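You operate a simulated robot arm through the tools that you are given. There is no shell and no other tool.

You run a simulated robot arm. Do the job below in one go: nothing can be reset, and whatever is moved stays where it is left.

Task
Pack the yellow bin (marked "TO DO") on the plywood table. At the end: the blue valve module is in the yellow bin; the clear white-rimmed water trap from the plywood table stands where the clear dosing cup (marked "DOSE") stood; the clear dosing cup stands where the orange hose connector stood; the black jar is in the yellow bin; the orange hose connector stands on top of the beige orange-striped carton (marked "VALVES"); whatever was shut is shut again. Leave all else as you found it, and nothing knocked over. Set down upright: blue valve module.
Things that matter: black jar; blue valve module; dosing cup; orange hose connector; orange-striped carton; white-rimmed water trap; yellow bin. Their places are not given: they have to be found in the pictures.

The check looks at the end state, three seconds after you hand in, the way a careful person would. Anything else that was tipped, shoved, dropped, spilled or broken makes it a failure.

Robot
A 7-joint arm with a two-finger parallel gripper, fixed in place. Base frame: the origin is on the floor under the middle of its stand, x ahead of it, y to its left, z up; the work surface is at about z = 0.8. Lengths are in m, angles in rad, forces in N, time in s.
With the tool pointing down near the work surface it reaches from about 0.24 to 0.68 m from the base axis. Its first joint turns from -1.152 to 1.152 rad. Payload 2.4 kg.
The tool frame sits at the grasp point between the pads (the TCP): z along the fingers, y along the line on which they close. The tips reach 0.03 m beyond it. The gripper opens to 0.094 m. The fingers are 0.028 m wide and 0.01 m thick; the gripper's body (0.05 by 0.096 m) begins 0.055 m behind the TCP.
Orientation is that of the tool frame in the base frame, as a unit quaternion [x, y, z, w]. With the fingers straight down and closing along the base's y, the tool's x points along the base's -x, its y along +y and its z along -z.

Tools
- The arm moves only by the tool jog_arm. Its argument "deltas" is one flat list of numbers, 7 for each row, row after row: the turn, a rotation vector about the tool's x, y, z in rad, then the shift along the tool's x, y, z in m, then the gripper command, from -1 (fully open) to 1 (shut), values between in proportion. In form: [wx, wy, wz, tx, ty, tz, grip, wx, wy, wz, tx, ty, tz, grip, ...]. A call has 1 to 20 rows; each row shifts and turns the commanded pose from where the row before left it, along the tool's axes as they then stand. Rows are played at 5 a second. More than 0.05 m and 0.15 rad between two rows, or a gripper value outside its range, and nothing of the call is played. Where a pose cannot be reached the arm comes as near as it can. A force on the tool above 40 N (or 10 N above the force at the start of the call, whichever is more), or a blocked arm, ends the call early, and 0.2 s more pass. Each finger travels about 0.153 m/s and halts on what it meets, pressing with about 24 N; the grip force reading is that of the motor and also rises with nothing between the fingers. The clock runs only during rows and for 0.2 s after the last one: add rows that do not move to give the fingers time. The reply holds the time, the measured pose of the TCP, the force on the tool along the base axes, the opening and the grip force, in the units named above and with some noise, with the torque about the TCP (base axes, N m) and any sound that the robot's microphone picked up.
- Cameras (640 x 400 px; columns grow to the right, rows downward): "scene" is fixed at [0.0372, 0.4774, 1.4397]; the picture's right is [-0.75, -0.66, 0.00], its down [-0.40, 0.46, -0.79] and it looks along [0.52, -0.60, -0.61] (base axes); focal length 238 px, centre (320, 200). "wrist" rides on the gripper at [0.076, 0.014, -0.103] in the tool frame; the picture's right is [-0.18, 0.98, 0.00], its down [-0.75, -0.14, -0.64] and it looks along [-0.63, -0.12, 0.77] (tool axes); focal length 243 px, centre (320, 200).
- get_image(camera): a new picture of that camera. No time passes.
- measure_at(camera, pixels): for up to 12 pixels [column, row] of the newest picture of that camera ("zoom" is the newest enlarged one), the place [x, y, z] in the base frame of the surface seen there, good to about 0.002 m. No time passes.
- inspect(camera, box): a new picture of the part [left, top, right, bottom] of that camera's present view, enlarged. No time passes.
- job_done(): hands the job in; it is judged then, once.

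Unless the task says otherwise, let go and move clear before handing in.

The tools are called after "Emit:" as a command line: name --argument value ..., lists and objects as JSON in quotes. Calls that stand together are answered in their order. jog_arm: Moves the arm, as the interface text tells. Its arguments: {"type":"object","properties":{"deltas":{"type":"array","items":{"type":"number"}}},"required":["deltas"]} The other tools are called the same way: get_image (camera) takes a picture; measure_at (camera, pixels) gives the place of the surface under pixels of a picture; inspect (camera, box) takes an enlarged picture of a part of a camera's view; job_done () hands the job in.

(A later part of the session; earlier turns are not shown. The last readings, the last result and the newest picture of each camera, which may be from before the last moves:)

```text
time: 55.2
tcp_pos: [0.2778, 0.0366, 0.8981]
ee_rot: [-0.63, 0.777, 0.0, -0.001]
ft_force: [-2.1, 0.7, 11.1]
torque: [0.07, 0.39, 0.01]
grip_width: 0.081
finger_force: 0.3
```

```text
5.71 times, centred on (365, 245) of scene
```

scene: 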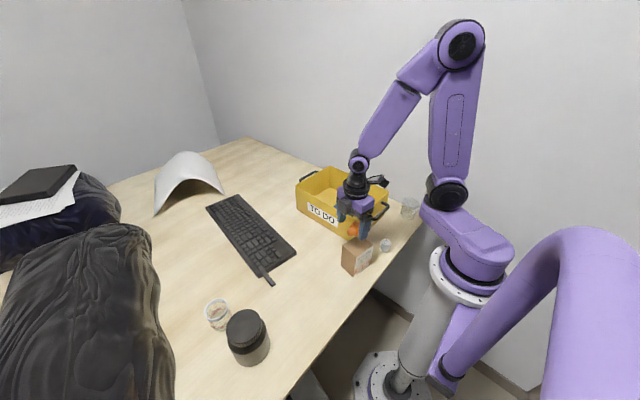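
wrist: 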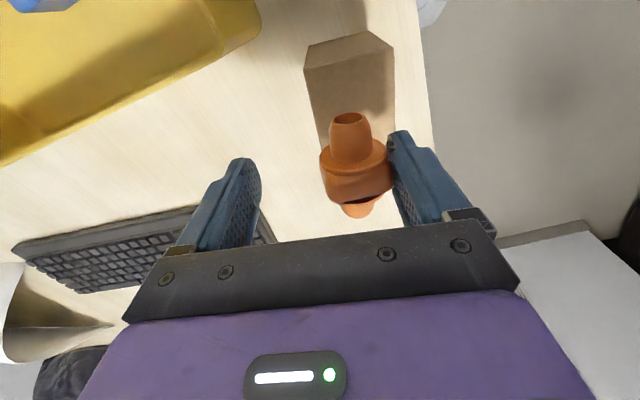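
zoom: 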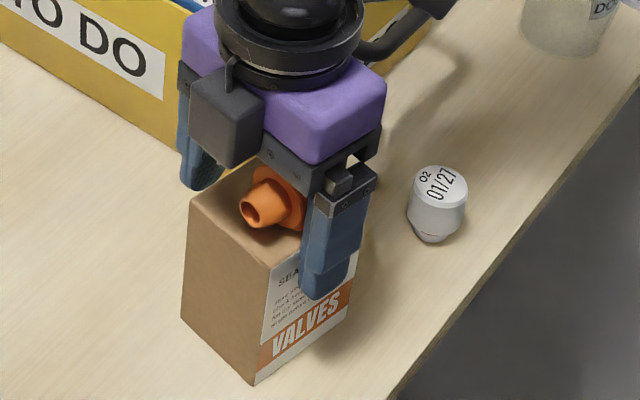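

The palm is now about 15 mm above the collar and the carton has not moved. I'll continue, slowing down near the expected palm contact at TCP z 0.883.

Emit:
jog_arm --deltas '[0, 0, 0, 0, 0, 0.0015, -0.702, 0, 0, 0, 0, 0, 0.0015, -0.702, 0, 0, 0, 0, 0, 0.0015, -0.702, 0, 0, 0, 0, 0, 0.0015, -0.702, 0, 0, 0, 0, 0, 0, -0.702]'

Emit:
jog_arm --deltas '[0, 0, 0, 0, 0, 0.0015, -0.702, 0, 0, 0, 0, 0, 0.0015, -0.702, 0, 0, 0, 0, 0, 0, -0.702]'

Emit:
inspect --camera "scene" --box '[340, 215, 390, 265]'

```text
time: 56.4
tcp_pos: [0.2783, 0.037, 0.8916]
ee_rot: [-0.63, 0.777, 0.0, 0.0]
ft_force: [-1.5, 0.5, 10.6]
torque: [0.07, 0.3, 0.0]
grip_width: 0.0811
finger_force: 1.1
```

```text
time: 57.2
tcp_pos: [0.2778, 0.037, 0.8898]
ee_rot: [-0.63, 0.776, 0.0, -0.001]
ft_force: [-0.8, -0.7, 1.4]
torque: [0.02, 0.06, 0.0]
grip_width: 0.0804
finger_force: 0.2
```

```text
8.00 times, centred on (365, 240) of scene
```

zoom: 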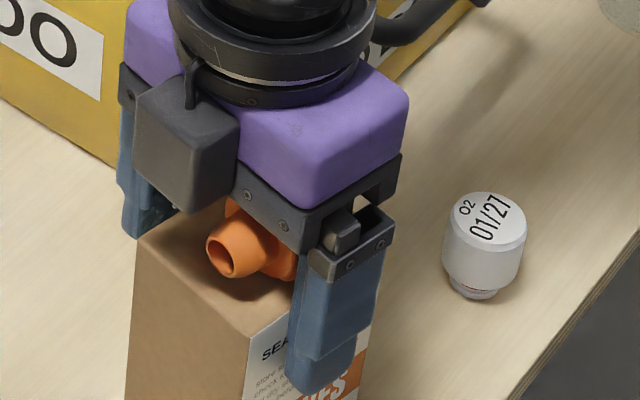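

The force suddenly fell to 1.4 N, so the connector has slid off the tacky part of the pad. I'll open the fingers fully here without lifting and see whether it stays put.

Emit:
jog_arm --deltas '[0, 0, 0, 0, 0, 0, -0.8, 0, 0, 0, 0, 0, 0, -0.9, 0, 0, 0, 0, 0, 0, -1, 0, 0, 0, 0, 0, 0, -1]'

Emit:
inspect --camera "scene" --box '[340, 215, 390, 265]'

Emit:
inspect --camera "wrist" --box '[220, 30, 460, 230]'

```text
time: 58.2
tcp_pos: [0.278, 0.0375, 0.8901]
ee_rot: [-0.63, 0.777, 0.0, 0.0]
ft_force: [1.2, -0.6, 1.1]
torque: [0.04, 0.06, 0.0]
grip_width: 0.0939
finger_force: 0.0
```

```text
8.00 times, centred on (365, 240) of scene
```

zoom: 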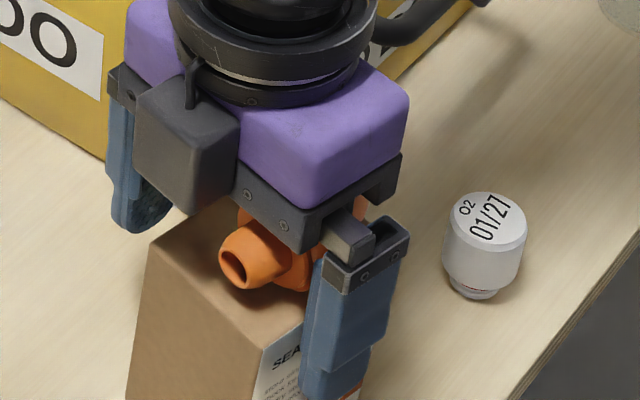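

```text
2.00 times, centred on (340, 130) of wrist
```

zoom: 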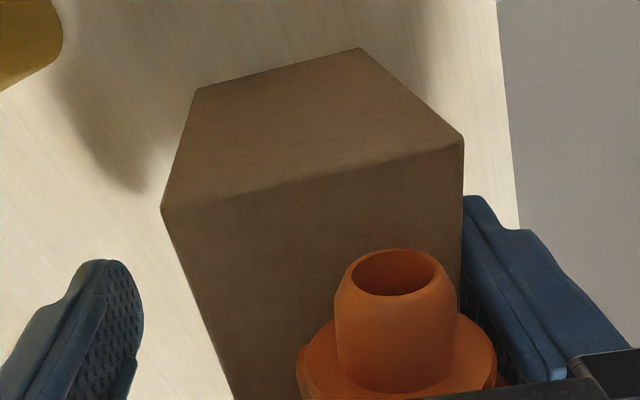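

The carton's edge has shifted slightly with the finger: in the scene zoom its front-left corner went from about (135,250) to (152,240). I'll measure the carton, the connector and the finger before moving anything.

Emit:
measure_at --camera "zoom" --pixels '[[200, 92], [360, 50], [460, 140], [165, 212], [455, 250], [462, 200], [390, 370], [390, 260], [240, 380], [470, 220], [500, 300], [455, 340]]'

Emit:
inspect --camera "scene" --box '[330, 215, 400, 275]'

Emit:
measure_at --camera "zoom" --pixels '[[190, 195], [270, 270], [262, 262], [200, 260], [250, 300], [290, 330], [250, 200], [235, 205], [320, 220], [300, 190], [330, 300], [275, 215]]'

```text
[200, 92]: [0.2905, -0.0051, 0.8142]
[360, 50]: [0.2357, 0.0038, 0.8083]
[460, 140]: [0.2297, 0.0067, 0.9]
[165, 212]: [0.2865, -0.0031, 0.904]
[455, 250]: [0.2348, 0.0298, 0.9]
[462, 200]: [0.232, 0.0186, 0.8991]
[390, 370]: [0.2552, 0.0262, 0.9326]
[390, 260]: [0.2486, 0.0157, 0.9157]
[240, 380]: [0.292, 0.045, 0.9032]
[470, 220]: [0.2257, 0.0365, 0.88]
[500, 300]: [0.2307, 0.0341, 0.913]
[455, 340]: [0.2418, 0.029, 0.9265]
```

```text
6.67 times, centred on (365, 245) of scene
```

zoom: 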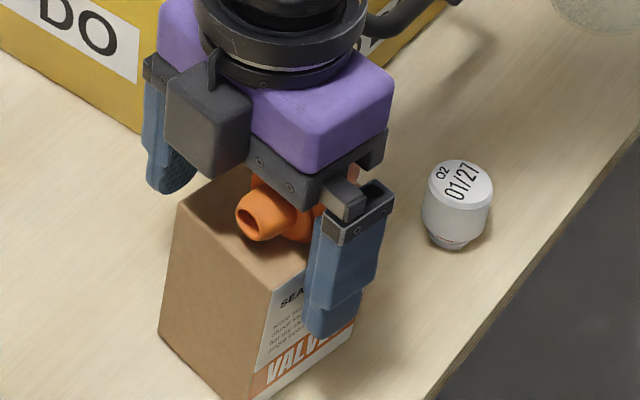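

```text
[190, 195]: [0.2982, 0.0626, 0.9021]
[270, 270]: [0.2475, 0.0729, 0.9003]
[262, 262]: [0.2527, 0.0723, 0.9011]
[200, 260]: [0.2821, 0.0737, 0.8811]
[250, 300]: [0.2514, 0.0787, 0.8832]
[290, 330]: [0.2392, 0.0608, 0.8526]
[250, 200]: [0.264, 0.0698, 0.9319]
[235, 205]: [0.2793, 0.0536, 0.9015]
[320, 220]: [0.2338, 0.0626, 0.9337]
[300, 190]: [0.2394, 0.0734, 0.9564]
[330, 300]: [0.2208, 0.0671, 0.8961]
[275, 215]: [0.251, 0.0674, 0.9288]
```

The carton's far top edge reads z 0.904, so it has been pulled into a very slight tilt: the connector is still dragging it. I'll close back to 0.0804 at once so the carton settles flat.

Emit:
jog_arm --deltas '[0, 0, 0, 0, 0, 0, -0.93, 0, 0, 0, 0, 0, 0, -0.86, 0, 0, 0, 0, 0, 0, -0.79, 0, 0, 0, 0, 0, 0, -0.72, 0, 0, 0, 0, 0, 0, -0.702, 0, 0, 0, 0, 0, 0, -0.702]'

Emit:
inspect --camera "wrist" --box '[220, 30, 460, 230]'

Emit:
measure_at --camera "zoom" --pixels '[[160, 208], [420, 140], [200, 350], [420, 210], [350, 250], [350, 340], [420, 330], [300, 370], [440, 300], [190, 95], [360, 50]]'

Emit:
inspect --camera "scene" --box '[330, 215, 400, 275]'

```text
time: 59.6
tcp_pos: [0.2785, 0.0371, 0.8893]
ee_rot: [-0.63, 0.777, 0.0, 0.001]
ft_force: [0.5, -0.5, 0.3]
torque: [0.01, -0.04, 0.02]
grip_width: 0.0797
finger_force: 0.1
```

```text
2.00 times, centred on (340, 130) of wrist
```

zoom: 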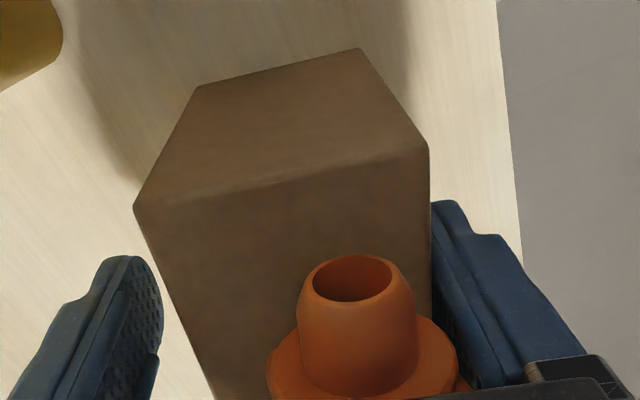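

```text
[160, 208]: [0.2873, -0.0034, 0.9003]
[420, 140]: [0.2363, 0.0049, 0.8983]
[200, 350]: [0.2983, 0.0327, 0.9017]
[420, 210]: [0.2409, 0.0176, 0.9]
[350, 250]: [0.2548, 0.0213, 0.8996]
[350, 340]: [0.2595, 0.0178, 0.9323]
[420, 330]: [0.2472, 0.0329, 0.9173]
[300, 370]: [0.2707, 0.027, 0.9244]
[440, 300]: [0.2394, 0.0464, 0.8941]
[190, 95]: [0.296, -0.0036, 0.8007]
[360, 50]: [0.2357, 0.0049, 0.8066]
```

```text
6.67 times, centred on (365, 245) of scene
```

zoom: 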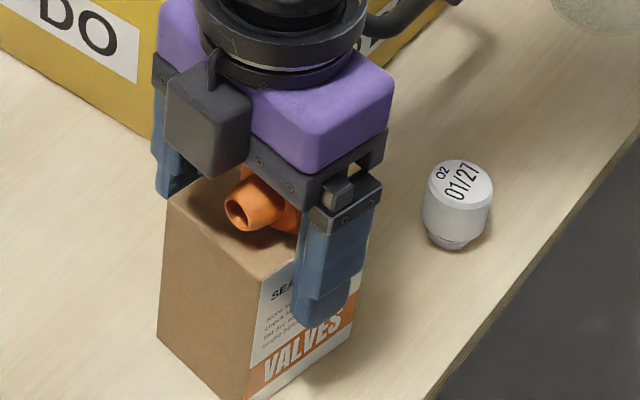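

The carton is flat and back in place, with its top at 0.900 all round. To find out what sticks to what, I'll raise the tool 4 mm and look at what follows.

Emit:
jog_arm --deltas '[0, 0, 0, 0, 0, -0.002, -0.702, 0, 0, 0, 0, 0, -0.002, -0.702, 0, 0, 0, 0, 0, 0, -0.702]'

Emit:
inspect --camera "scene" --box '[330, 215, 400, 275]'

Emit:
inspect --camera "wrist" --box '[220, 30, 460, 230]'

Emit:
measure_at --camera "zoom" --pixels '[[160, 208], [420, 140], [200, 350], [420, 210], [350, 250], [350, 340], [420, 330], [300, 370], [440, 300], [190, 95], [360, 50], [335, 390]]'

```text
time: 60.4
tcp_pos: [0.2785, 0.0377, 0.8938]
ee_rot: [-0.63, 0.777, 0.0, 0.0]
ft_force: [-0.2, -0.1, -0.8]
torque: [-0.03, -0.02, 0.01]
grip_width: 0.0798
finger_force: 0.0
```

```text
6.67 times, centred on (365, 245) of scene
```

zoom: 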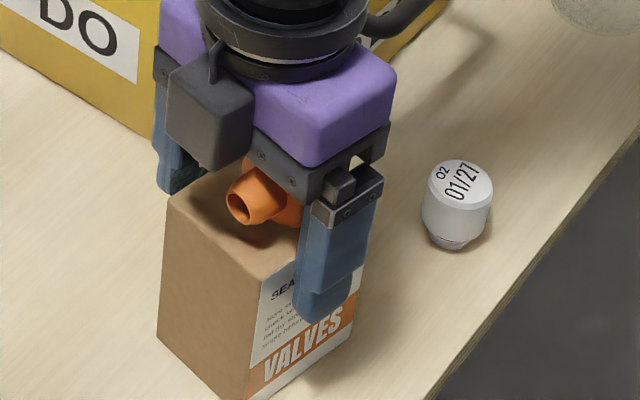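

```text
2.00 times, centred on (340, 130) of wrist
```

zoom: 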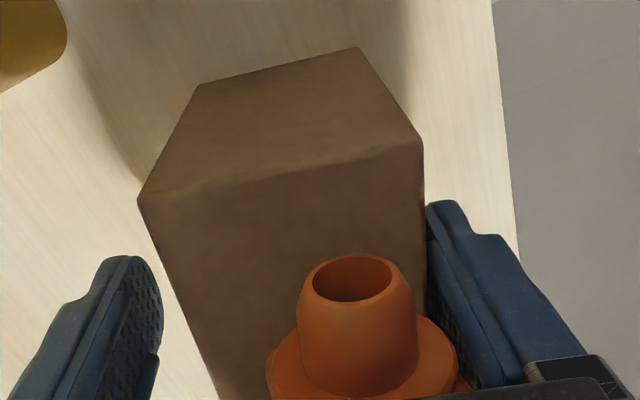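

```text
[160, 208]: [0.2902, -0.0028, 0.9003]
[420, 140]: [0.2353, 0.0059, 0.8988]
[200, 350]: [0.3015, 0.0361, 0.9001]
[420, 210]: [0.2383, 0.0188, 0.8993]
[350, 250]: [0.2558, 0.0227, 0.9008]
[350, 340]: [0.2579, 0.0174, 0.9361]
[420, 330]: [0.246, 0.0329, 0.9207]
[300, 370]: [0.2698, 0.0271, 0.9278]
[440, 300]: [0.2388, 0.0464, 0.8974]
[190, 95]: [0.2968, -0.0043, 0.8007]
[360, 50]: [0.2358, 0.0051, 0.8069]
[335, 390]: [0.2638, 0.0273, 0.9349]
```

The carton stayed put while the connector rose with the finger, so only the connector and finger are bonded. I'll go down until the palm presses on the connector, clamping it against the carton, before opening.

Emit:
jog_arm --deltas '[0, 0, 0, 0, 0, 0.002, -0.702, 0, 0, 0, 0, 0, 0.002, -0.702, 0, 0, 0, 0, 0, 0.001, -0.702, 0, 0, 0, 0, 0, 0, -0.702]'

Emit:
jog_arm --deltas '[0, 0, 0, 0, 0, 0.001, -0.702, 0, 0, 0, 0, 0, 0.001, -0.702, 0, 0, 0, 0, 0, 0, -0.702]'

Emit:
inspect --camera "scene" --box '[330, 215, 400, 275]'

```text
time: 61.4
tcp_pos: [0.2773, 0.0371, 0.8878]
ee_rot: [-0.63, 0.777, 0.0, 0.0]
ft_force: [-0.5, 0.7, 0.6]
torque: [0.02, -0.01, 0.02]
grip_width: 0.0797
finger_force: 0.0
```

```text
time: 62.2
tcp_pos: [0.2781, 0.036, 0.8856]
ee_rot: [-0.63, 0.777, 0.0, 0.0]
ft_force: [-0.2, 0.9, 0.1]
torque: [0.0, -0.01, -0.02]
grip_width: 0.08
finger_force: 0.1
```

```text
6.67 times, centred on (365, 245) of scene
```

zoom: 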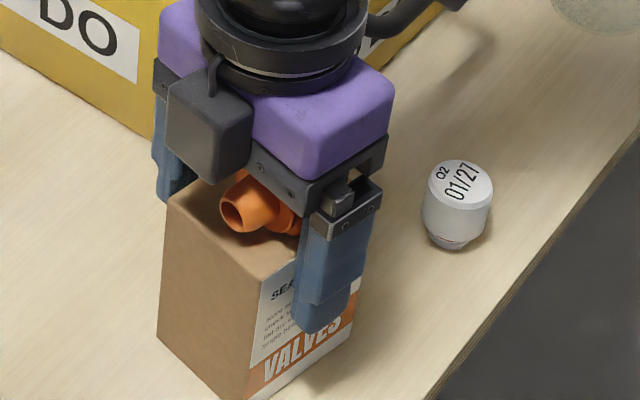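

The force is about zero even though I'm lower than before. I'll measure where the connector is now relative to the carton and the palm.

Emit:
inspect --camera "wrist" --box '[280, 110, 440, 230]'

Emit:
measure_at --camera "zoom" --pixels '[[240, 300], [300, 300], [240, 250], [180, 340], [330, 340], [250, 370], [370, 330], [150, 300], [380, 200], [100, 200], [400, 380], [200, 200]]'

Emit:
inspect --camera "scene" --box '[345, 228, 385, 258]'

Emit:
measure_at --camera "zoom" --pixels '[[200, 100], [150, 160], [250, 150], [180, 230], [300, 180], [280, 210], [100, 150], [330, 100], [330, 240], [230, 200], [150, 110], [270, 170]]'

```text
3.33 times, centred on (360, 170) of wrist
```

zoom: 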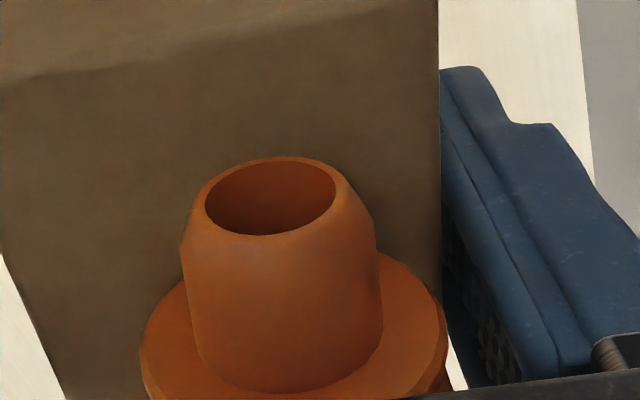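

```text
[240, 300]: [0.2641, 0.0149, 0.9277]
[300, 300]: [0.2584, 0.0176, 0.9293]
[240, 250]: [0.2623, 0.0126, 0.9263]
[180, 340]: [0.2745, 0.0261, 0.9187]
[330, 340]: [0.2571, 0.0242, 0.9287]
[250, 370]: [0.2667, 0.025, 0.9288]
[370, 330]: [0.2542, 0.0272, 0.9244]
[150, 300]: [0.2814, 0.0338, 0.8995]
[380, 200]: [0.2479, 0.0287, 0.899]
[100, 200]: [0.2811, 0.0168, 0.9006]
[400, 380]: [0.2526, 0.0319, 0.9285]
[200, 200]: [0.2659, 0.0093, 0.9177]
```

```text
13.33 times, centred on (365, 243) of scene
```

zoom: 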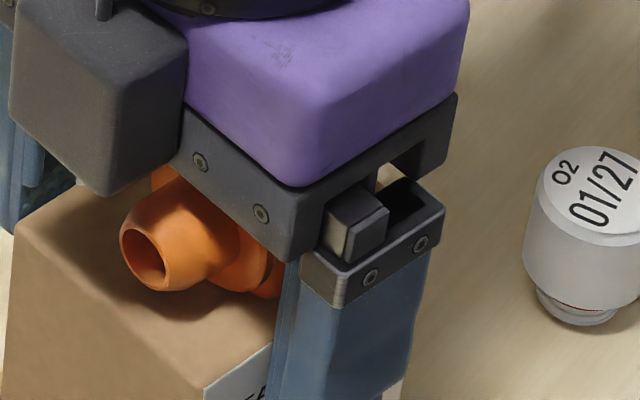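

```text
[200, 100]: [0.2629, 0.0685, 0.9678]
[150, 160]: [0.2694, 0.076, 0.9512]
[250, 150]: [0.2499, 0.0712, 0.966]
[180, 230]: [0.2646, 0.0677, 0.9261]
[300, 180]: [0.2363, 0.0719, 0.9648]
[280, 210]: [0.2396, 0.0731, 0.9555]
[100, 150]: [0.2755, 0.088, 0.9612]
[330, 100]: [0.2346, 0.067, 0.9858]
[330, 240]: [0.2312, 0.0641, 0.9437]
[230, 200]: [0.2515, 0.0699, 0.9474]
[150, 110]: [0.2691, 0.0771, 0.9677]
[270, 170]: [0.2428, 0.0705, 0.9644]
```

In the wrist zoom there is now a light sliver between the collar (447,360) and the pad, so the bond may have let go. I'll open just 2 mm per side and compare.

Emit:
jog_arm --deltas '[0, 0, 0, 0, 0, 0, -0.74, 0, 0, 0, 0, 0, 0, -0.79, 0, 0, 0, 0, 0, 0, -0.79]'

Emit:
inspect --camera "wrist" --box '[280, 110, 440, 230]'

Emit:
inspect --camera "scene" --box '[345, 228, 385, 258]'

```text
time: 63.0
tcp_pos: [0.2778, 0.0375, 0.886]
ee_rot: [-0.63, 0.777, 0.0, 0.0]
ft_force: [0.3, -0.1, -0.3]
torque: [0.02, -0.02, -0.03]
grip_width: 0.084
finger_force: 0.0
```

```text
3.33 times, centred on (360, 170) of wrist
```

zoom: 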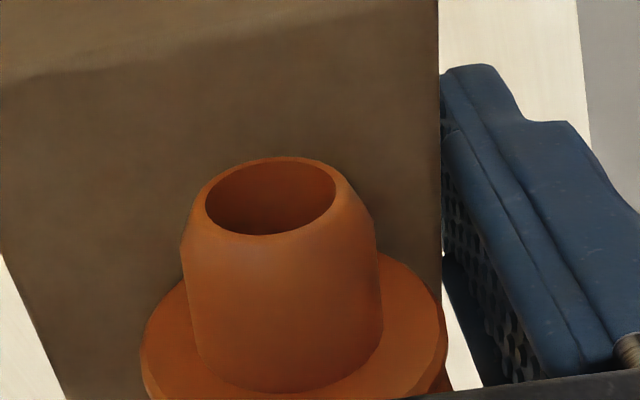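

```text
13.33 times, centred on (365, 243) of scene
```

zoom: 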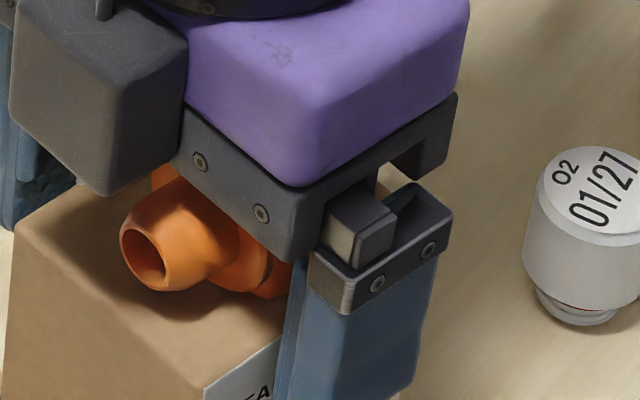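

The connector and carton stayed exactly in place while the finger moved away, so it is free. I'll open fully and rise a little, checking that nothing follows.

Emit:
jog_arm --deltas '[0, 0, 0, 0, 0, 0, -0.9, 0, 0, 0, 0, 0, 0, -1, 0, 0, 0, 0, 0, 0, -1, 0, 0, 0, 0, 0, -0.002, -1, 0, 0, 0, 0, 0, -0.003, -1, 0, 0, 0, 0, 0, 0, -1]'

Emit:
inspect --camera "wrist" --box '[280, 110, 440, 230]'

Emit:
inspect --camera "scene" --box '[345, 228, 385, 258]'

```text
time: 64.4
tcp_pos: [0.2787, 0.0366, 0.8916]
ee_rot: [-0.63, 0.777, 0.0, 0.0]
ft_force: [0.3, 0.2, 0.2]
torque: [-0.03, 0.0, -0.02]
grip_width: 0.0942
finger_force: 0.1
```

```text
3.33 times, centred on (360, 170) of wrist
```

zoom: 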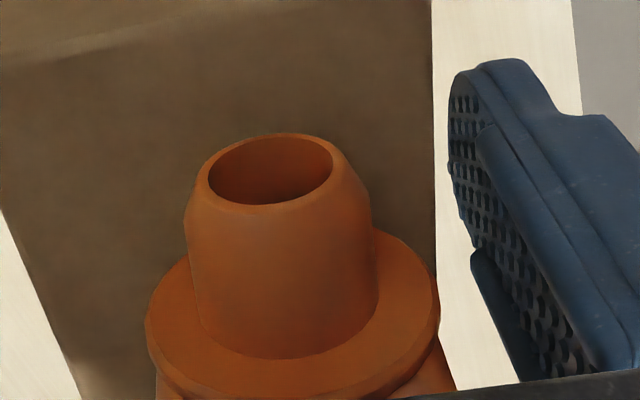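

```text
13.33 times, centred on (365, 243) of scene
```

zoom: 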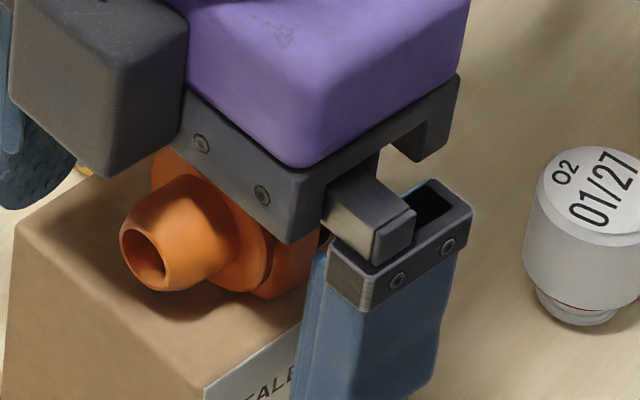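

The connector stays on the carton (scene zoom (165,235) unchanged) while the gripper rises. I'll go straight up clear of it.

Emit:
jog_arm --deltas '[0, 0, 0, 0, 0, -0.01, -1, 0, 0, 0, 0, 0, -0.02, -1, 0, 0, 0, 0, 0, -0.03, -1, 0, 0, 0, 0, 0, -0.04, -1, 0, 0, 0, 0, 0, -0.04, -1, 0, 0, 0, 0, 0, -0.04, -1, 0, 0, 0, 0, 0, 0, -1]'

Emit:
get_image --camera "wrist"

Emit:
inspect --camera "scene" --box '[320, 200, 420, 280]'

Emit:
measure_at --camera "zoom" --pixels '[[320, 200], [270, 220], [200, 200]]'

```text
time: 66.0
tcp_pos: [0.2782, 0.0372, 1.0724]
ee_rot: [-0.63, 0.776, 0.0, 0.0]
ft_force: [0.3, 0.5, 0.4]
torque: [-0.02, 0.01, 0.01]
grip_width: 0.0942
finger_force: 0.1
```

```text
taken
```

wrist: 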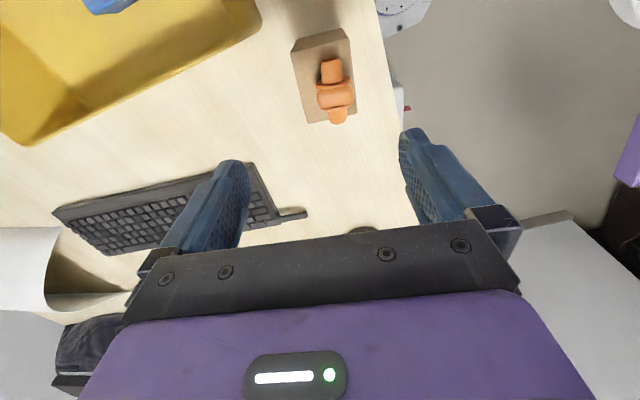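

```text
5.00 times, centred on (370, 240) of scene
```

zoom: 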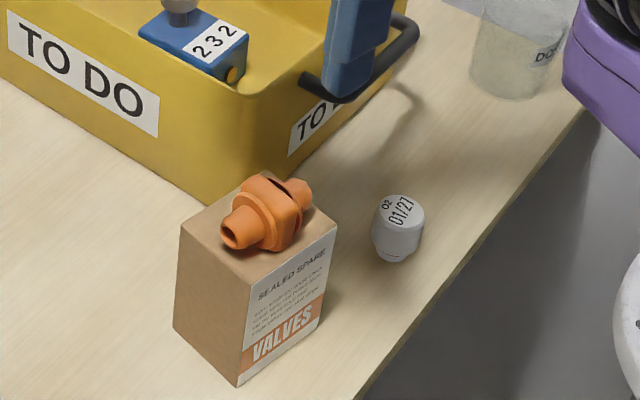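

```text
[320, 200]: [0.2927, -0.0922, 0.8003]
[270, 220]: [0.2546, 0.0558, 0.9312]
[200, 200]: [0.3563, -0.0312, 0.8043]
```

The connector rests on the carton top (wrist (335,90)) and the carton looks unmoved. I'll verify both and look at the two pads for anything unusual.

Emit:
inspect --camera "scene" --box '[330, 220, 410, 290]'

Emit:
measure_at --camera "zoom" --pixels '[[167, 147], [242, 206], [334, 145], [215, 105], [250, 130], [270, 110], [300, 100], [230, 145], [228, 324], [154, 258]]'

Emit:
inspect --camera "wrist" --box '[140, 110, 300, 260]'

Emit:
inspect --camera "wrist" --box '[370, 110, 530, 260]'

Emit:
inspect --camera "wrist" --box '[280, 20, 380, 130]'

Emit:
measure_at --camera "zoom" --pixels '[[360, 140], [360, 250], [330, 250], [400, 250], [370, 330], [200, 100], [380, 70], [260, 380], [420, 370], [350, 100], [350, 200]]'

```text
5.71 times, centred on (370, 255) of scene
```

zoom: 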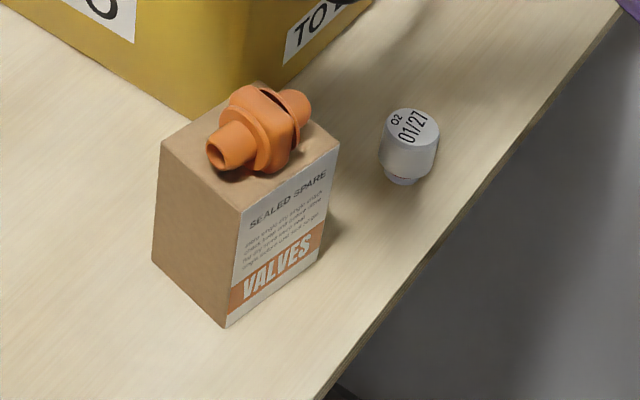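

```text
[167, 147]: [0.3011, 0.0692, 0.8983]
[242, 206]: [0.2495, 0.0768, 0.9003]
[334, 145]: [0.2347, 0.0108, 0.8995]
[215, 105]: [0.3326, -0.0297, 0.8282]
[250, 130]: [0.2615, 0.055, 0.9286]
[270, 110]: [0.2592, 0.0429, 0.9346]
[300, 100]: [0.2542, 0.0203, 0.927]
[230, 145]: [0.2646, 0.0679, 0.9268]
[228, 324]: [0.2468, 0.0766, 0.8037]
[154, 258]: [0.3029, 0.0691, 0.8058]
```

```text
2.67 times, centred on (220, 185) of wrist
```

zoom: 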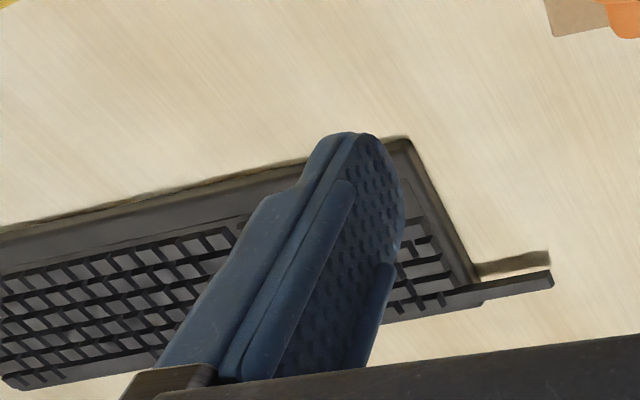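

```text
2.67 times, centred on (450, 185) of wrist
```

zoom: 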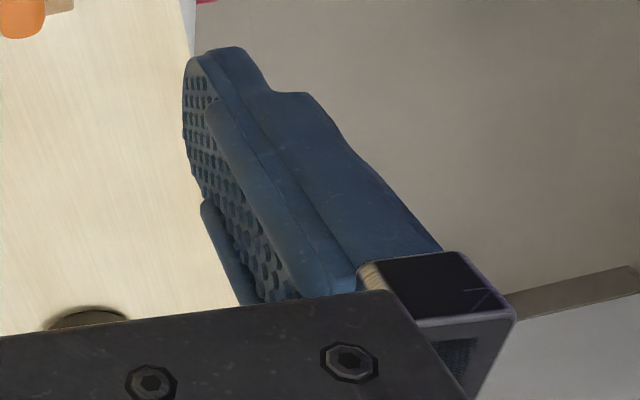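

```text
3.64 times, centred on (330, 75) of wrist
```

zoom: 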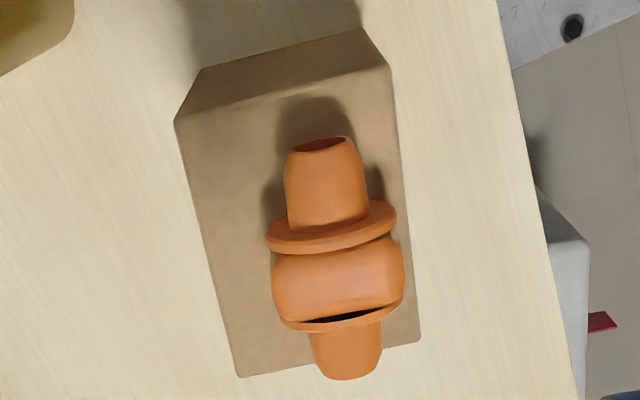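

```text
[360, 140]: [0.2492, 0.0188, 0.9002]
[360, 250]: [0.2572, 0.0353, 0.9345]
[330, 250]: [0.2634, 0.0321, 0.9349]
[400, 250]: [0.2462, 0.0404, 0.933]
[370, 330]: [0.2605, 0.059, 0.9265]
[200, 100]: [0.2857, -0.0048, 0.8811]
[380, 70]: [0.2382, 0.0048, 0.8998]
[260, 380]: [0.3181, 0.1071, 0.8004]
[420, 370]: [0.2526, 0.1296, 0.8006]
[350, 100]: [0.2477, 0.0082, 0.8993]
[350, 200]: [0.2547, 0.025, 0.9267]
```

The carton corners match their starting values and the connector rests level on it (stub top 0.9265, as on the table). The zoom shows raised rails along the pads, which explains it: the narrow collar had wedged between the rails, so nothing is sticky. Next comes the dosing cup: I'll turn back to the plain orientation and move above it.

Emit:
jog_arm --deltas '[0, 0, 0.1362, 0, 0, 0, -1, 0, 0, 0.1362, 0, 0, 0, -1, 0, 0, 0.1362, 0, 0, 0, -1, 0, 0, 0.1362, 0, 0, 0, -1, 0, 0, 0.1362, 0, 0, 0, -1, 0, 0, 0.1362, 0, 0, 0, -1, 0, 0, 0.1362, 0, 0, 0, -1, 0, 0, 0.1362, 0, 0, 0, -1, 0, 0, 0.1362, 0, 0, 0, -1, 0, 0, 0.1362, 0, 0, 0, -1, 0, 0, 0, 0.0034, -0.0429, 0.009, -1, 0, 0, 0, 0.0034, -0.0429, 0.009, -1, 0, 0, 0, 0.0034, -0.0429, 0.009, -1, 0, 0, 0, 0.0034, -0.0429, 0.009, -1, 0, 0, 0, 0.0034, -0.0429, 0.009, -1, 0, 0, 0, 0.0034, -0.0429, 0.009, -1, 0, 0, 0, 0.0034, -0.0429, 0.009, -1, 0, 0, 0, 0.0034, -0.0429, 0.009, -1, 0, 0, 0, 0, 0, 0, -1]'

Emit:
get_image --camera "wrist"

Emit:
get_image --camera "scene"

```text
time: 70.0
tcp_pos: [0.2516, -0.308, 1.0004]
ee_rot: [-0.001, 1.0, -0.001, -0.001]
ft_force: [0.2, 0.3, -0.3]
torque: [-0.02, 0.0, 0.01]
grip_width: 0.0943
finger_force: 0.0
```

```text
taken
```

wrist: 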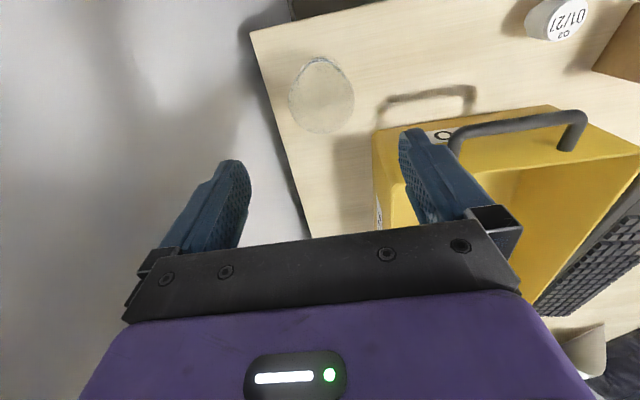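

```text
taken
```

scene: 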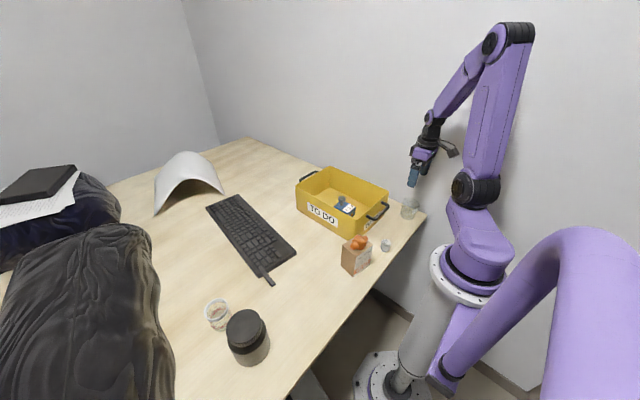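

The cup is at wrist (321,96). I'll zoom in to find its rim.

Emit:
inspect --camera "wrist" --box '[271, 45, 371, 145]'

Emit:
measure_at --camera "zoom" --pixels '[[320, 60], [300, 70], [340, 70], [320, 150], [230, 150], [430, 150], [230, 250], [430, 250], [320, 340], [260, 300], [400, 300], [325, 200]]'

```text
4.00 times, centred on (321, 95) of wrist
```

zoom: 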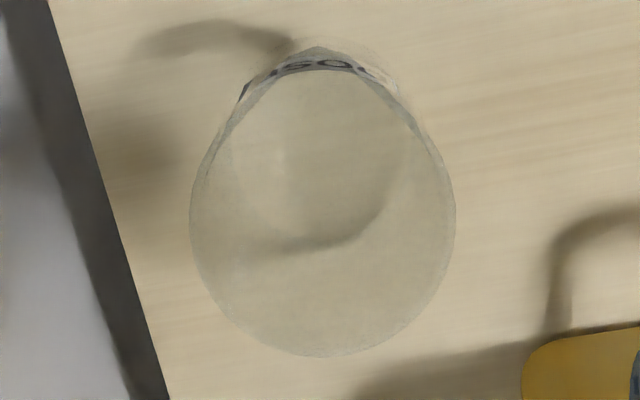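

```text
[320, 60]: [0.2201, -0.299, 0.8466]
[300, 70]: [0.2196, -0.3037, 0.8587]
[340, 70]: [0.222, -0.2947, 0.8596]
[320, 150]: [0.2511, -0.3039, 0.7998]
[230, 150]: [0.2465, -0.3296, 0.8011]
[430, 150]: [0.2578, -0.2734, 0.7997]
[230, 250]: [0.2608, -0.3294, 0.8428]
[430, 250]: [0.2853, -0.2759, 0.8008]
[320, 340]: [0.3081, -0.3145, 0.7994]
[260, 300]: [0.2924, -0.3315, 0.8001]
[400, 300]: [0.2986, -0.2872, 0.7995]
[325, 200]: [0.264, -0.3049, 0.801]
```

The rim ellipse spans zoom columns 190–456, giving a radius near 0.032 and a centre near (0.251, -0.304). I'll descend with open fingers to z 0.858 around it.

Emit:
jog_arm --deltas '[0, 0, 0, 0.0006, 0.004, 0.02, -1, 0, 0, 0, 0, 0, 0.035, -1, 0, 0, 0, 0, 0, 0.035, -1, 0, 0, 0, 0, 0, 0.03, -1, 0, 0, 0, 0, 0, 0.022, -1, 0, 0, 0, 0, 0, 0, -1]'

Emit:
get_image --camera "wrist"

Emit:
inspect --camera "scene" --box '[370, 170, 450, 230]'

```text
time: 71.4
tcp_pos: [0.2513, -0.3023, 0.8581]
ee_rot: [-0.001, 1.0, 0.0, 0.0]
ft_force: [-0.6, 0.9, 0.3]
torque: [0.02, -0.01, 0.04]
grip_width: 0.0939
finger_force: 0.0
```

```text
taken
```

wrist: 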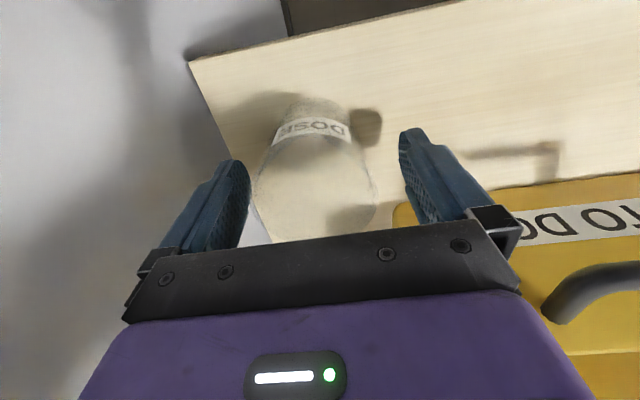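

```text
6.67 times, centred on (410, 200) of scene
```

zoom: 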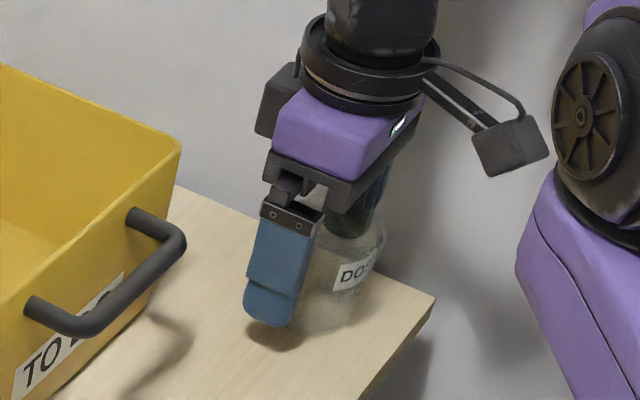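

The cup stands between the fingers with its "DOSE" label toward the camera. I'll nudge 1.5 mm to centre and close gently in small steps to limit the squeeze.

Emit:
jog_arm --deltas '[0, 0, 0, 0, -0.0015, 0, -0.9, 0, 0, 0, 0, 0, 0, -0.8, 0, 0, 0, 0, 0, 0, -0.7, 0, 0, 0, 0, 0, 0, -0.6, 0, 0, 0, 0, 0, 0, -0.55, 0, 0, 0, 0, 0, 0, -0.5, 0, 0, 0, 0, 0, 0, -0.5]'

Emit:
get_image --camera "wrist"

```text
time: 73.0
tcp_pos: [0.2507, -0.3032, 0.8571]
ee_rot: [-0.001, 1.0, 0.0, 0.0]
ft_force: [-0.1, 0.2, 0.5]
torque: [-0.01, 0.01, 0.02]
grip_width: 0.0706
finger_force: 0.1
```

```text
taken
```

wrist: 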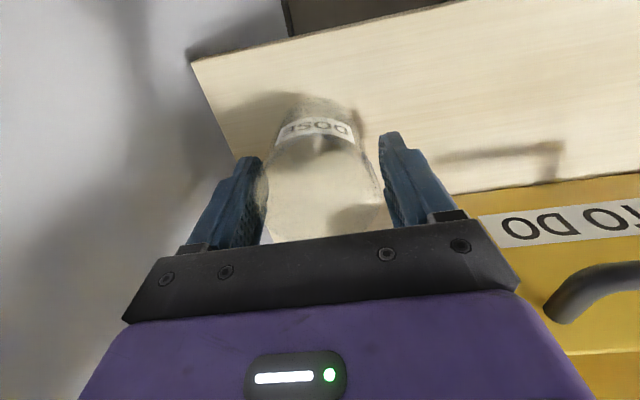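

Still no squeeze at 0.0706. I'll continue in 1–2 mm steps.

Emit:
jog_arm --deltas '[0, 0, 0, 0, 0, 0, -0.47, 0, 0, 0, 0, 0, 0, -0.44, 0, 0, 0, 0, 0, 0, -0.44]'

Emit:
jog_arm --deltas '[0, 0, 0, 0, 0, 0, -0.41, 0, 0, 0, 0, 0, 0, -0.38, 0, 0, 0, 0, 0, 0, -0.38]'

```text
time: 73.8
tcp_pos: [0.2503, -0.3043, 0.8583]
ee_rot: [-0.001, 1.0, 0.0, 0.0]
ft_force: [-0.7, -0.2, 0.0]
torque: [-0.05, 0.01, -0.01]
grip_width: 0.0677
finger_force: 0.0
```

```text
time: 74.6
tcp_pos: [0.252, -0.3034, 0.858]
ee_rot: [0.0, 1.0, 0.0, 0.0]
ft_force: [0.6, -0.4, 0.3]
torque: [0.01, -0.01, 0.0]
grip_width: 0.065
finger_force: 0.0
```

Emit:
jog_arm --deltas '[0, 0, 0, 0, 0, 0, -0.35, 0, 0, 0, 0, 0, 0, -0.32, 0, 0, 0, 0, 0, 0, -0.32]'

Emit:
inspect --camera "wrist" --box '[220, 80, 420, 250]'

```text
time: 75.4
tcp_pos: [0.2507, -0.3037, 0.8581]
ee_rot: [-0.001, 1.0, -0.001, 0.001]
ft_force: [-0.2, -0.2, 1.1]
torque: [-0.01, 0.0, -0.01]
grip_width: 0.0618
finger_force: 0.0
```

```text
2.35 times, centred on (320, 165) of wrist
```

zoom: 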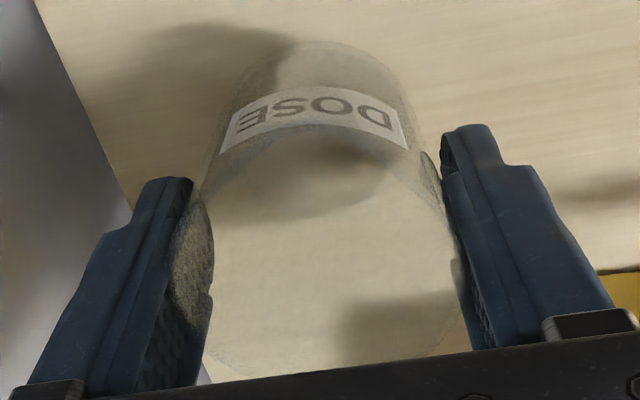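

The pads are about to touch the cup sides (zoom (205,230) and (455,230)). I'll continue closing.

Emit:
jog_arm --deltas '[0, 0, 0, 0, 0, 0, -0.29, 0, 0, 0, 0, 0, 0, -0.26, 0, 0, 0, 0, 0, 0, -0.26]'

Emit:
jog_arm --deltas '[0, 0, 0, 0, 0, 0, -0.23, 0, 0, 0, 0, 0, 0, -0.2, 0, 0, 0, 0, 0, 0, -0.2]'

```text
time: 76.2
tcp_pos: [0.2511, -0.304, 0.8579]
ee_rot: [0.0, 1.0, 0.0, 0.0]
ft_force: [-0.3, 0.2, -0.4]
torque: [-0.02, -0.02, 0.01]
grip_width: 0.0605
finger_force: 1.2
```

```text
time: 77.0
tcp_pos: [0.2502, -0.3037, 0.8571]
ee_rot: [-0.001, 1.0, 0.0, 0.0]
ft_force: [-0.2, -0.5, -1.6]
torque: [-0.02, -0.02, -0.03]
grip_width: 0.0598
finger_force: 24.7
```

Contact is at 0.0605 and the force is now 24.7 N. I'll ease the command a little for a gentler grip and then lift slightly.

Emit:
jog_arm --deltas '[0, 0, 0, 0, 0, 0, -0.23, 0, 0, 0, 0, 0, 0, -0.23, 0, 0, 0, 0, 0, -0.005, -0.23, 0, 0, 0, 0, 0, -0.015, -0.23, 0, 0, 0, 0, 0, 0, -0.23]'

Emit:
get_image --camera "wrist"

Emit:
inspect --camera "scene" --box '[370, 170, 450, 230]'

```text
time: 78.2
tcp_pos: [0.2506, -0.3035, 0.8781]
ee_rot: [-0.001, 1.0, 0.0, 0.0]
ft_force: [0.0, 0.1, -0.4]
torque: [-0.02, 0.02, 0.01]
grip_width: 0.06
finger_force: 23.8
```

```text
taken
```

wrist: 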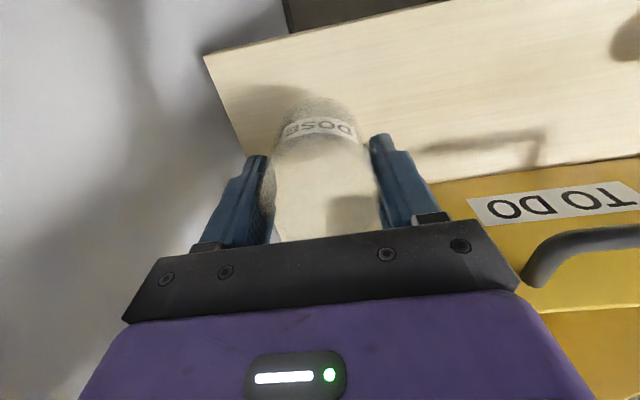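

```text
6.67 times, centred on (410, 200) of scene
```

zoom: 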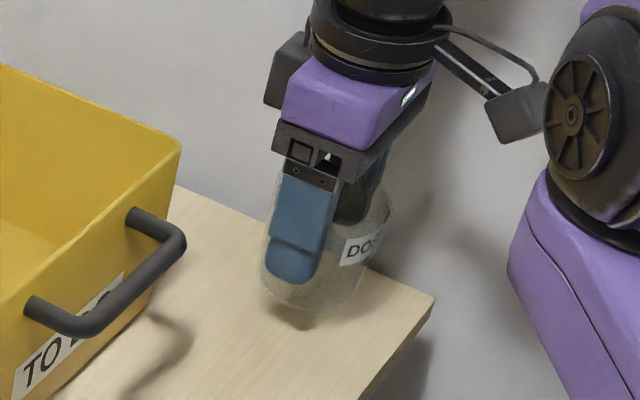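

The cup lifted cleanly and hangs upright. I'll raise it to z 1.05 and carry it over toward the connector's old spot at (0.5295, 0.355).

Emit:
jog_arm --deltas '[0, 0, 0, 0, 0, -0.042, -0.23, 0, 0, 0, 0, 0, -0.045, -0.23, 0, 0, 0, 0, 0, -0.045, -0.23, 0, 0, 0, 0, 0, -0.04, -0.23, 0, 0, 0, -0.008, 0.019, 0, -0.23, 0, 0, 0, -0.0155, 0.037, 0, -0.23, 0, 0, 0, -0.0183, 0.0432, 0, -0.23, 0, 0, 0, -0.0183, 0.0432, 0, -0.23, 0, 0, 0, -0.0183, 0.0432, 0, -0.23, 0, 0, 0, -0.0183, 0.0432, 0, -0.23, 0, 0, 0, -0.0183, 0.0432, 0, -0.23, 0, 0, 0, -0.0183, 0.0432, 0, -0.23, 0, 0, 0, -0.0183, 0.0432, 0, -0.23, 0, 0, 0, -0.0183, 0.0432, 0, -0.23, 0, 0, 0, -0.0183, 0.0432, 0, -0.23, 0, 0, 0, -0.0183, 0.0432, 0, -0.23, 0, 0, 0, -0.0155, 0.037, 0, -0.23, 0, 0, 0, -0.008, 0.019, 0, -0.23, 0, 0, 0, 0, 0, 0, -0.23]'

Emit:
get_image --camera "wrist"

Emit:
get_image --camera "scene"

```text
time: 82.2
tcp_pos: [0.4803, 0.2404, 1.0501]
ee_rot: [-0.001, 1.0, 0.0, 0.0]
ft_force: [-0.5, -0.3, 0.3]
torque: [-0.01, -0.01, -0.02]
grip_width: 0.0598
finger_force: 23.9
```

```text
taken
```

wrist: 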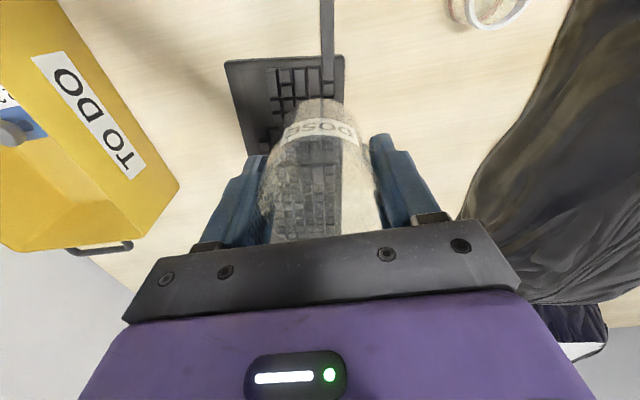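

```text
taken
```

scene: 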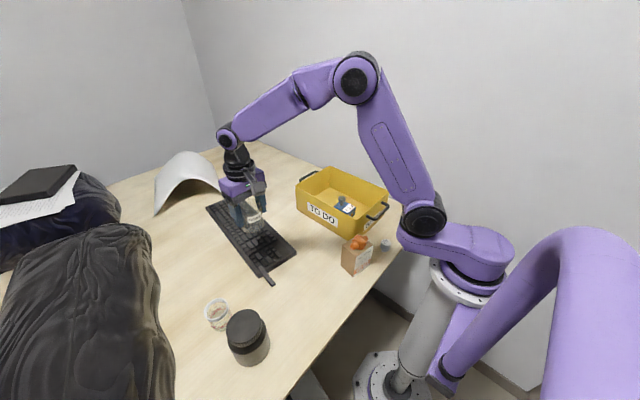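

The cup is at (0.480, 0.240) and steady. I'll finish the approach to (0.5295, 0.355) and lower to about 7 mm above the table.

Emit:
jog_arm --deltas '[0, 0, 0, -0.0123, 0.0287, 0, -0.23, 0, 0, 0, -0.0164, 0.0382, 0, -0.23, 0, 0, 0, -0.0123, 0.0287, 0, -0.23, 0, 0, 0, -0.0082, 0.019, 0, -0.23, 0, 0, 0, 0, 0, 0.03, -0.23, 0, 0, 0, 0, 0, 0.045, -0.23, 0, 0, 0, 0, 0, 0.045, -0.23, 0, 0, 0, 0, 0, 0.04, -0.23, 0, 0, 0, 0, 0, 0.025, -0.23, 0, 0, 0, 0, 0, 0, -0.23]'

Emit:
get_image --camera "wrist"

Emit:
inspect --camera "scene" --box '[170, 240, 290, 340]'

```text
time: 84.4
tcp_pos: [0.5299, 0.3554, 0.8642]
ee_rot: [-0.001, 1.0, 0.0, 0.0]
ft_force: [-0.6, -0.2, -1.0]
torque: [0.01, -0.02, 0.01]
grip_width: 0.0597
finger_force: 24.2
```

```text
taken
```

wrist: 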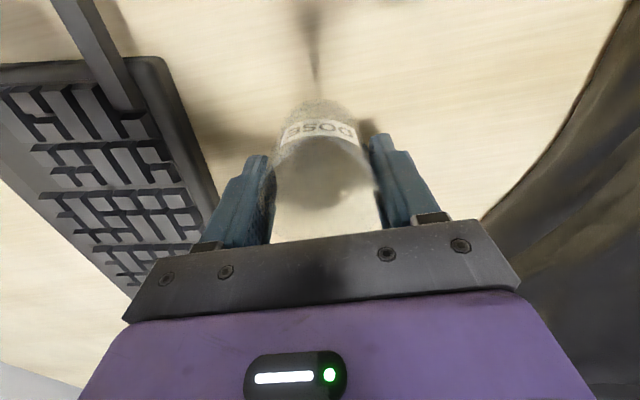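

```text
4.00 times, centred on (230, 290) of scene
```

zoom: 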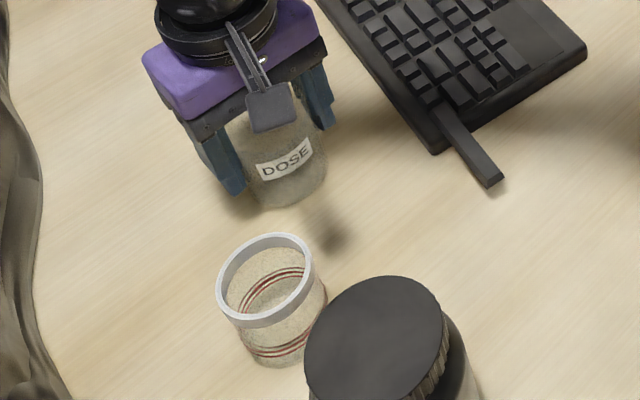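

The cup is right over the target, about 6 mm up, and clear of the trap and keyboard. I'll lower it gently until it touches.

Emit:
jog_arm --deltas '[0, 0, 0, 0, 0, 0.003, -0.23, 0, 0, 0, 0, 0, 0.0015, -0.23, 0, 0, 0, 0, 0, 0, -0.23]'

Emit:
jog_arm --deltas '[0, 0, 0, 0, 0, 0.0008, -0.23, 0, 0, 0, 0, 0, 0, -0.23]'

```text
time: 85.2
tcp_pos: [0.5286, 0.354, 0.8587]
ee_rot: [-0.001, 1.0, 0.001, 0.0]
ft_force: [0.6, -0.1, 0.0]
torque: [0.03, 0.0, 0.03]
grip_width: 0.0599
finger_force: 23.9
```

```text
time: 85.8
tcp_pos: [0.5296, 0.3555, 0.8594]
ee_rot: [-0.001, 1.0, 0.0, 0.0]
ft_force: [-0.1, -0.3, 0.2]
torque: [0.0, 0.0, 0.0]
grip_width: 0.0597
finger_force: 24.3
```

Emit:
jog_arm --deltas '[0, 0, 0, 0, 0, 0.0007, -0.23, 0, 0, 0, 0, 0, 0, -0.23]'

Emit:
jog_arm --deltas '[0, 0, 0, 0, 0, 0.0006, -0.23, 0, 0, 0, 0, 0, 0, -0.23]'

```text
time: 86.4
tcp_pos: [0.5296, 0.355, 0.8581]
ee_rot: [-0.001, 1.0, -0.001, -0.001]
ft_force: [0.0, -0.1, -0.4]
torque: [-0.04, -0.01, 0.0]
grip_width: 0.0598
finger_force: 24.0
```

```text
time: 87.0
tcp_pos: [0.5295, 0.3554, 0.8574]
ee_rot: [-0.001, 1.0, 0.001, 0.001]
ft_force: [-0.2, -0.6, 1.7]
torque: [0.0, -0.03, 0.0]
grip_width: 0.0597
finger_force: 23.8
```

There is light contact at 1.7 N. I'll open in small steps and check that the cup stays.

Emit:
jog_arm --deltas '[0, 0, 0, 0, 0, 0, -0.3, 0, 0, 0, 0, 0, 0, -0.4, 0, 0, 0, 0, 0, 0, -0.55, 0, 0, 0, 0, 0, 0, -0.75, 0, 0, 0, 0, 0, 0, -1, 0, 0, 0, 0, 0, 0, -1]'

Emit:
get_image --camera "wrist"

Emit:
inspect --camera "scene" --box '[170, 240, 290, 340]'

```text
time: 88.4
tcp_pos: [0.5293, 0.355, 0.8569]
ee_rot: [-0.001, 1.0, 0.001, 0.0]
ft_force: [-0.2, 0.6, -0.6]
torque: [-0.02, -0.02, -0.02]
grip_width: 0.0938
finger_force: 0.1
```

```text
taken
```

wrist: 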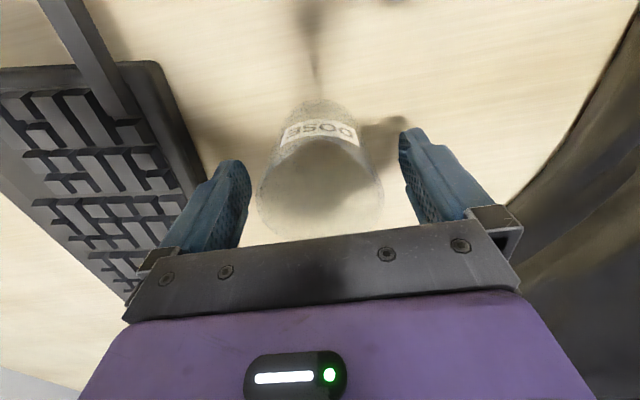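

```text
4.00 times, centred on (230, 290) of scene
```

zoom: 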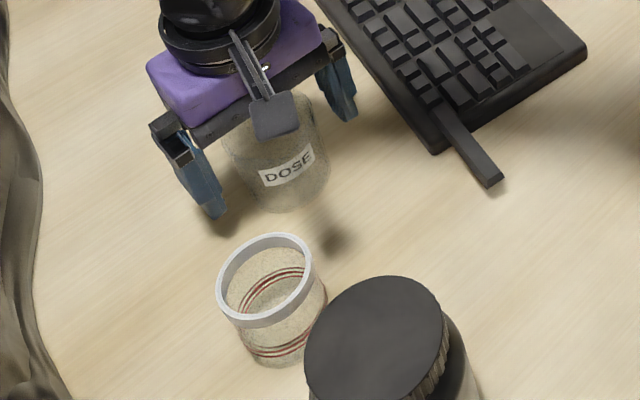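

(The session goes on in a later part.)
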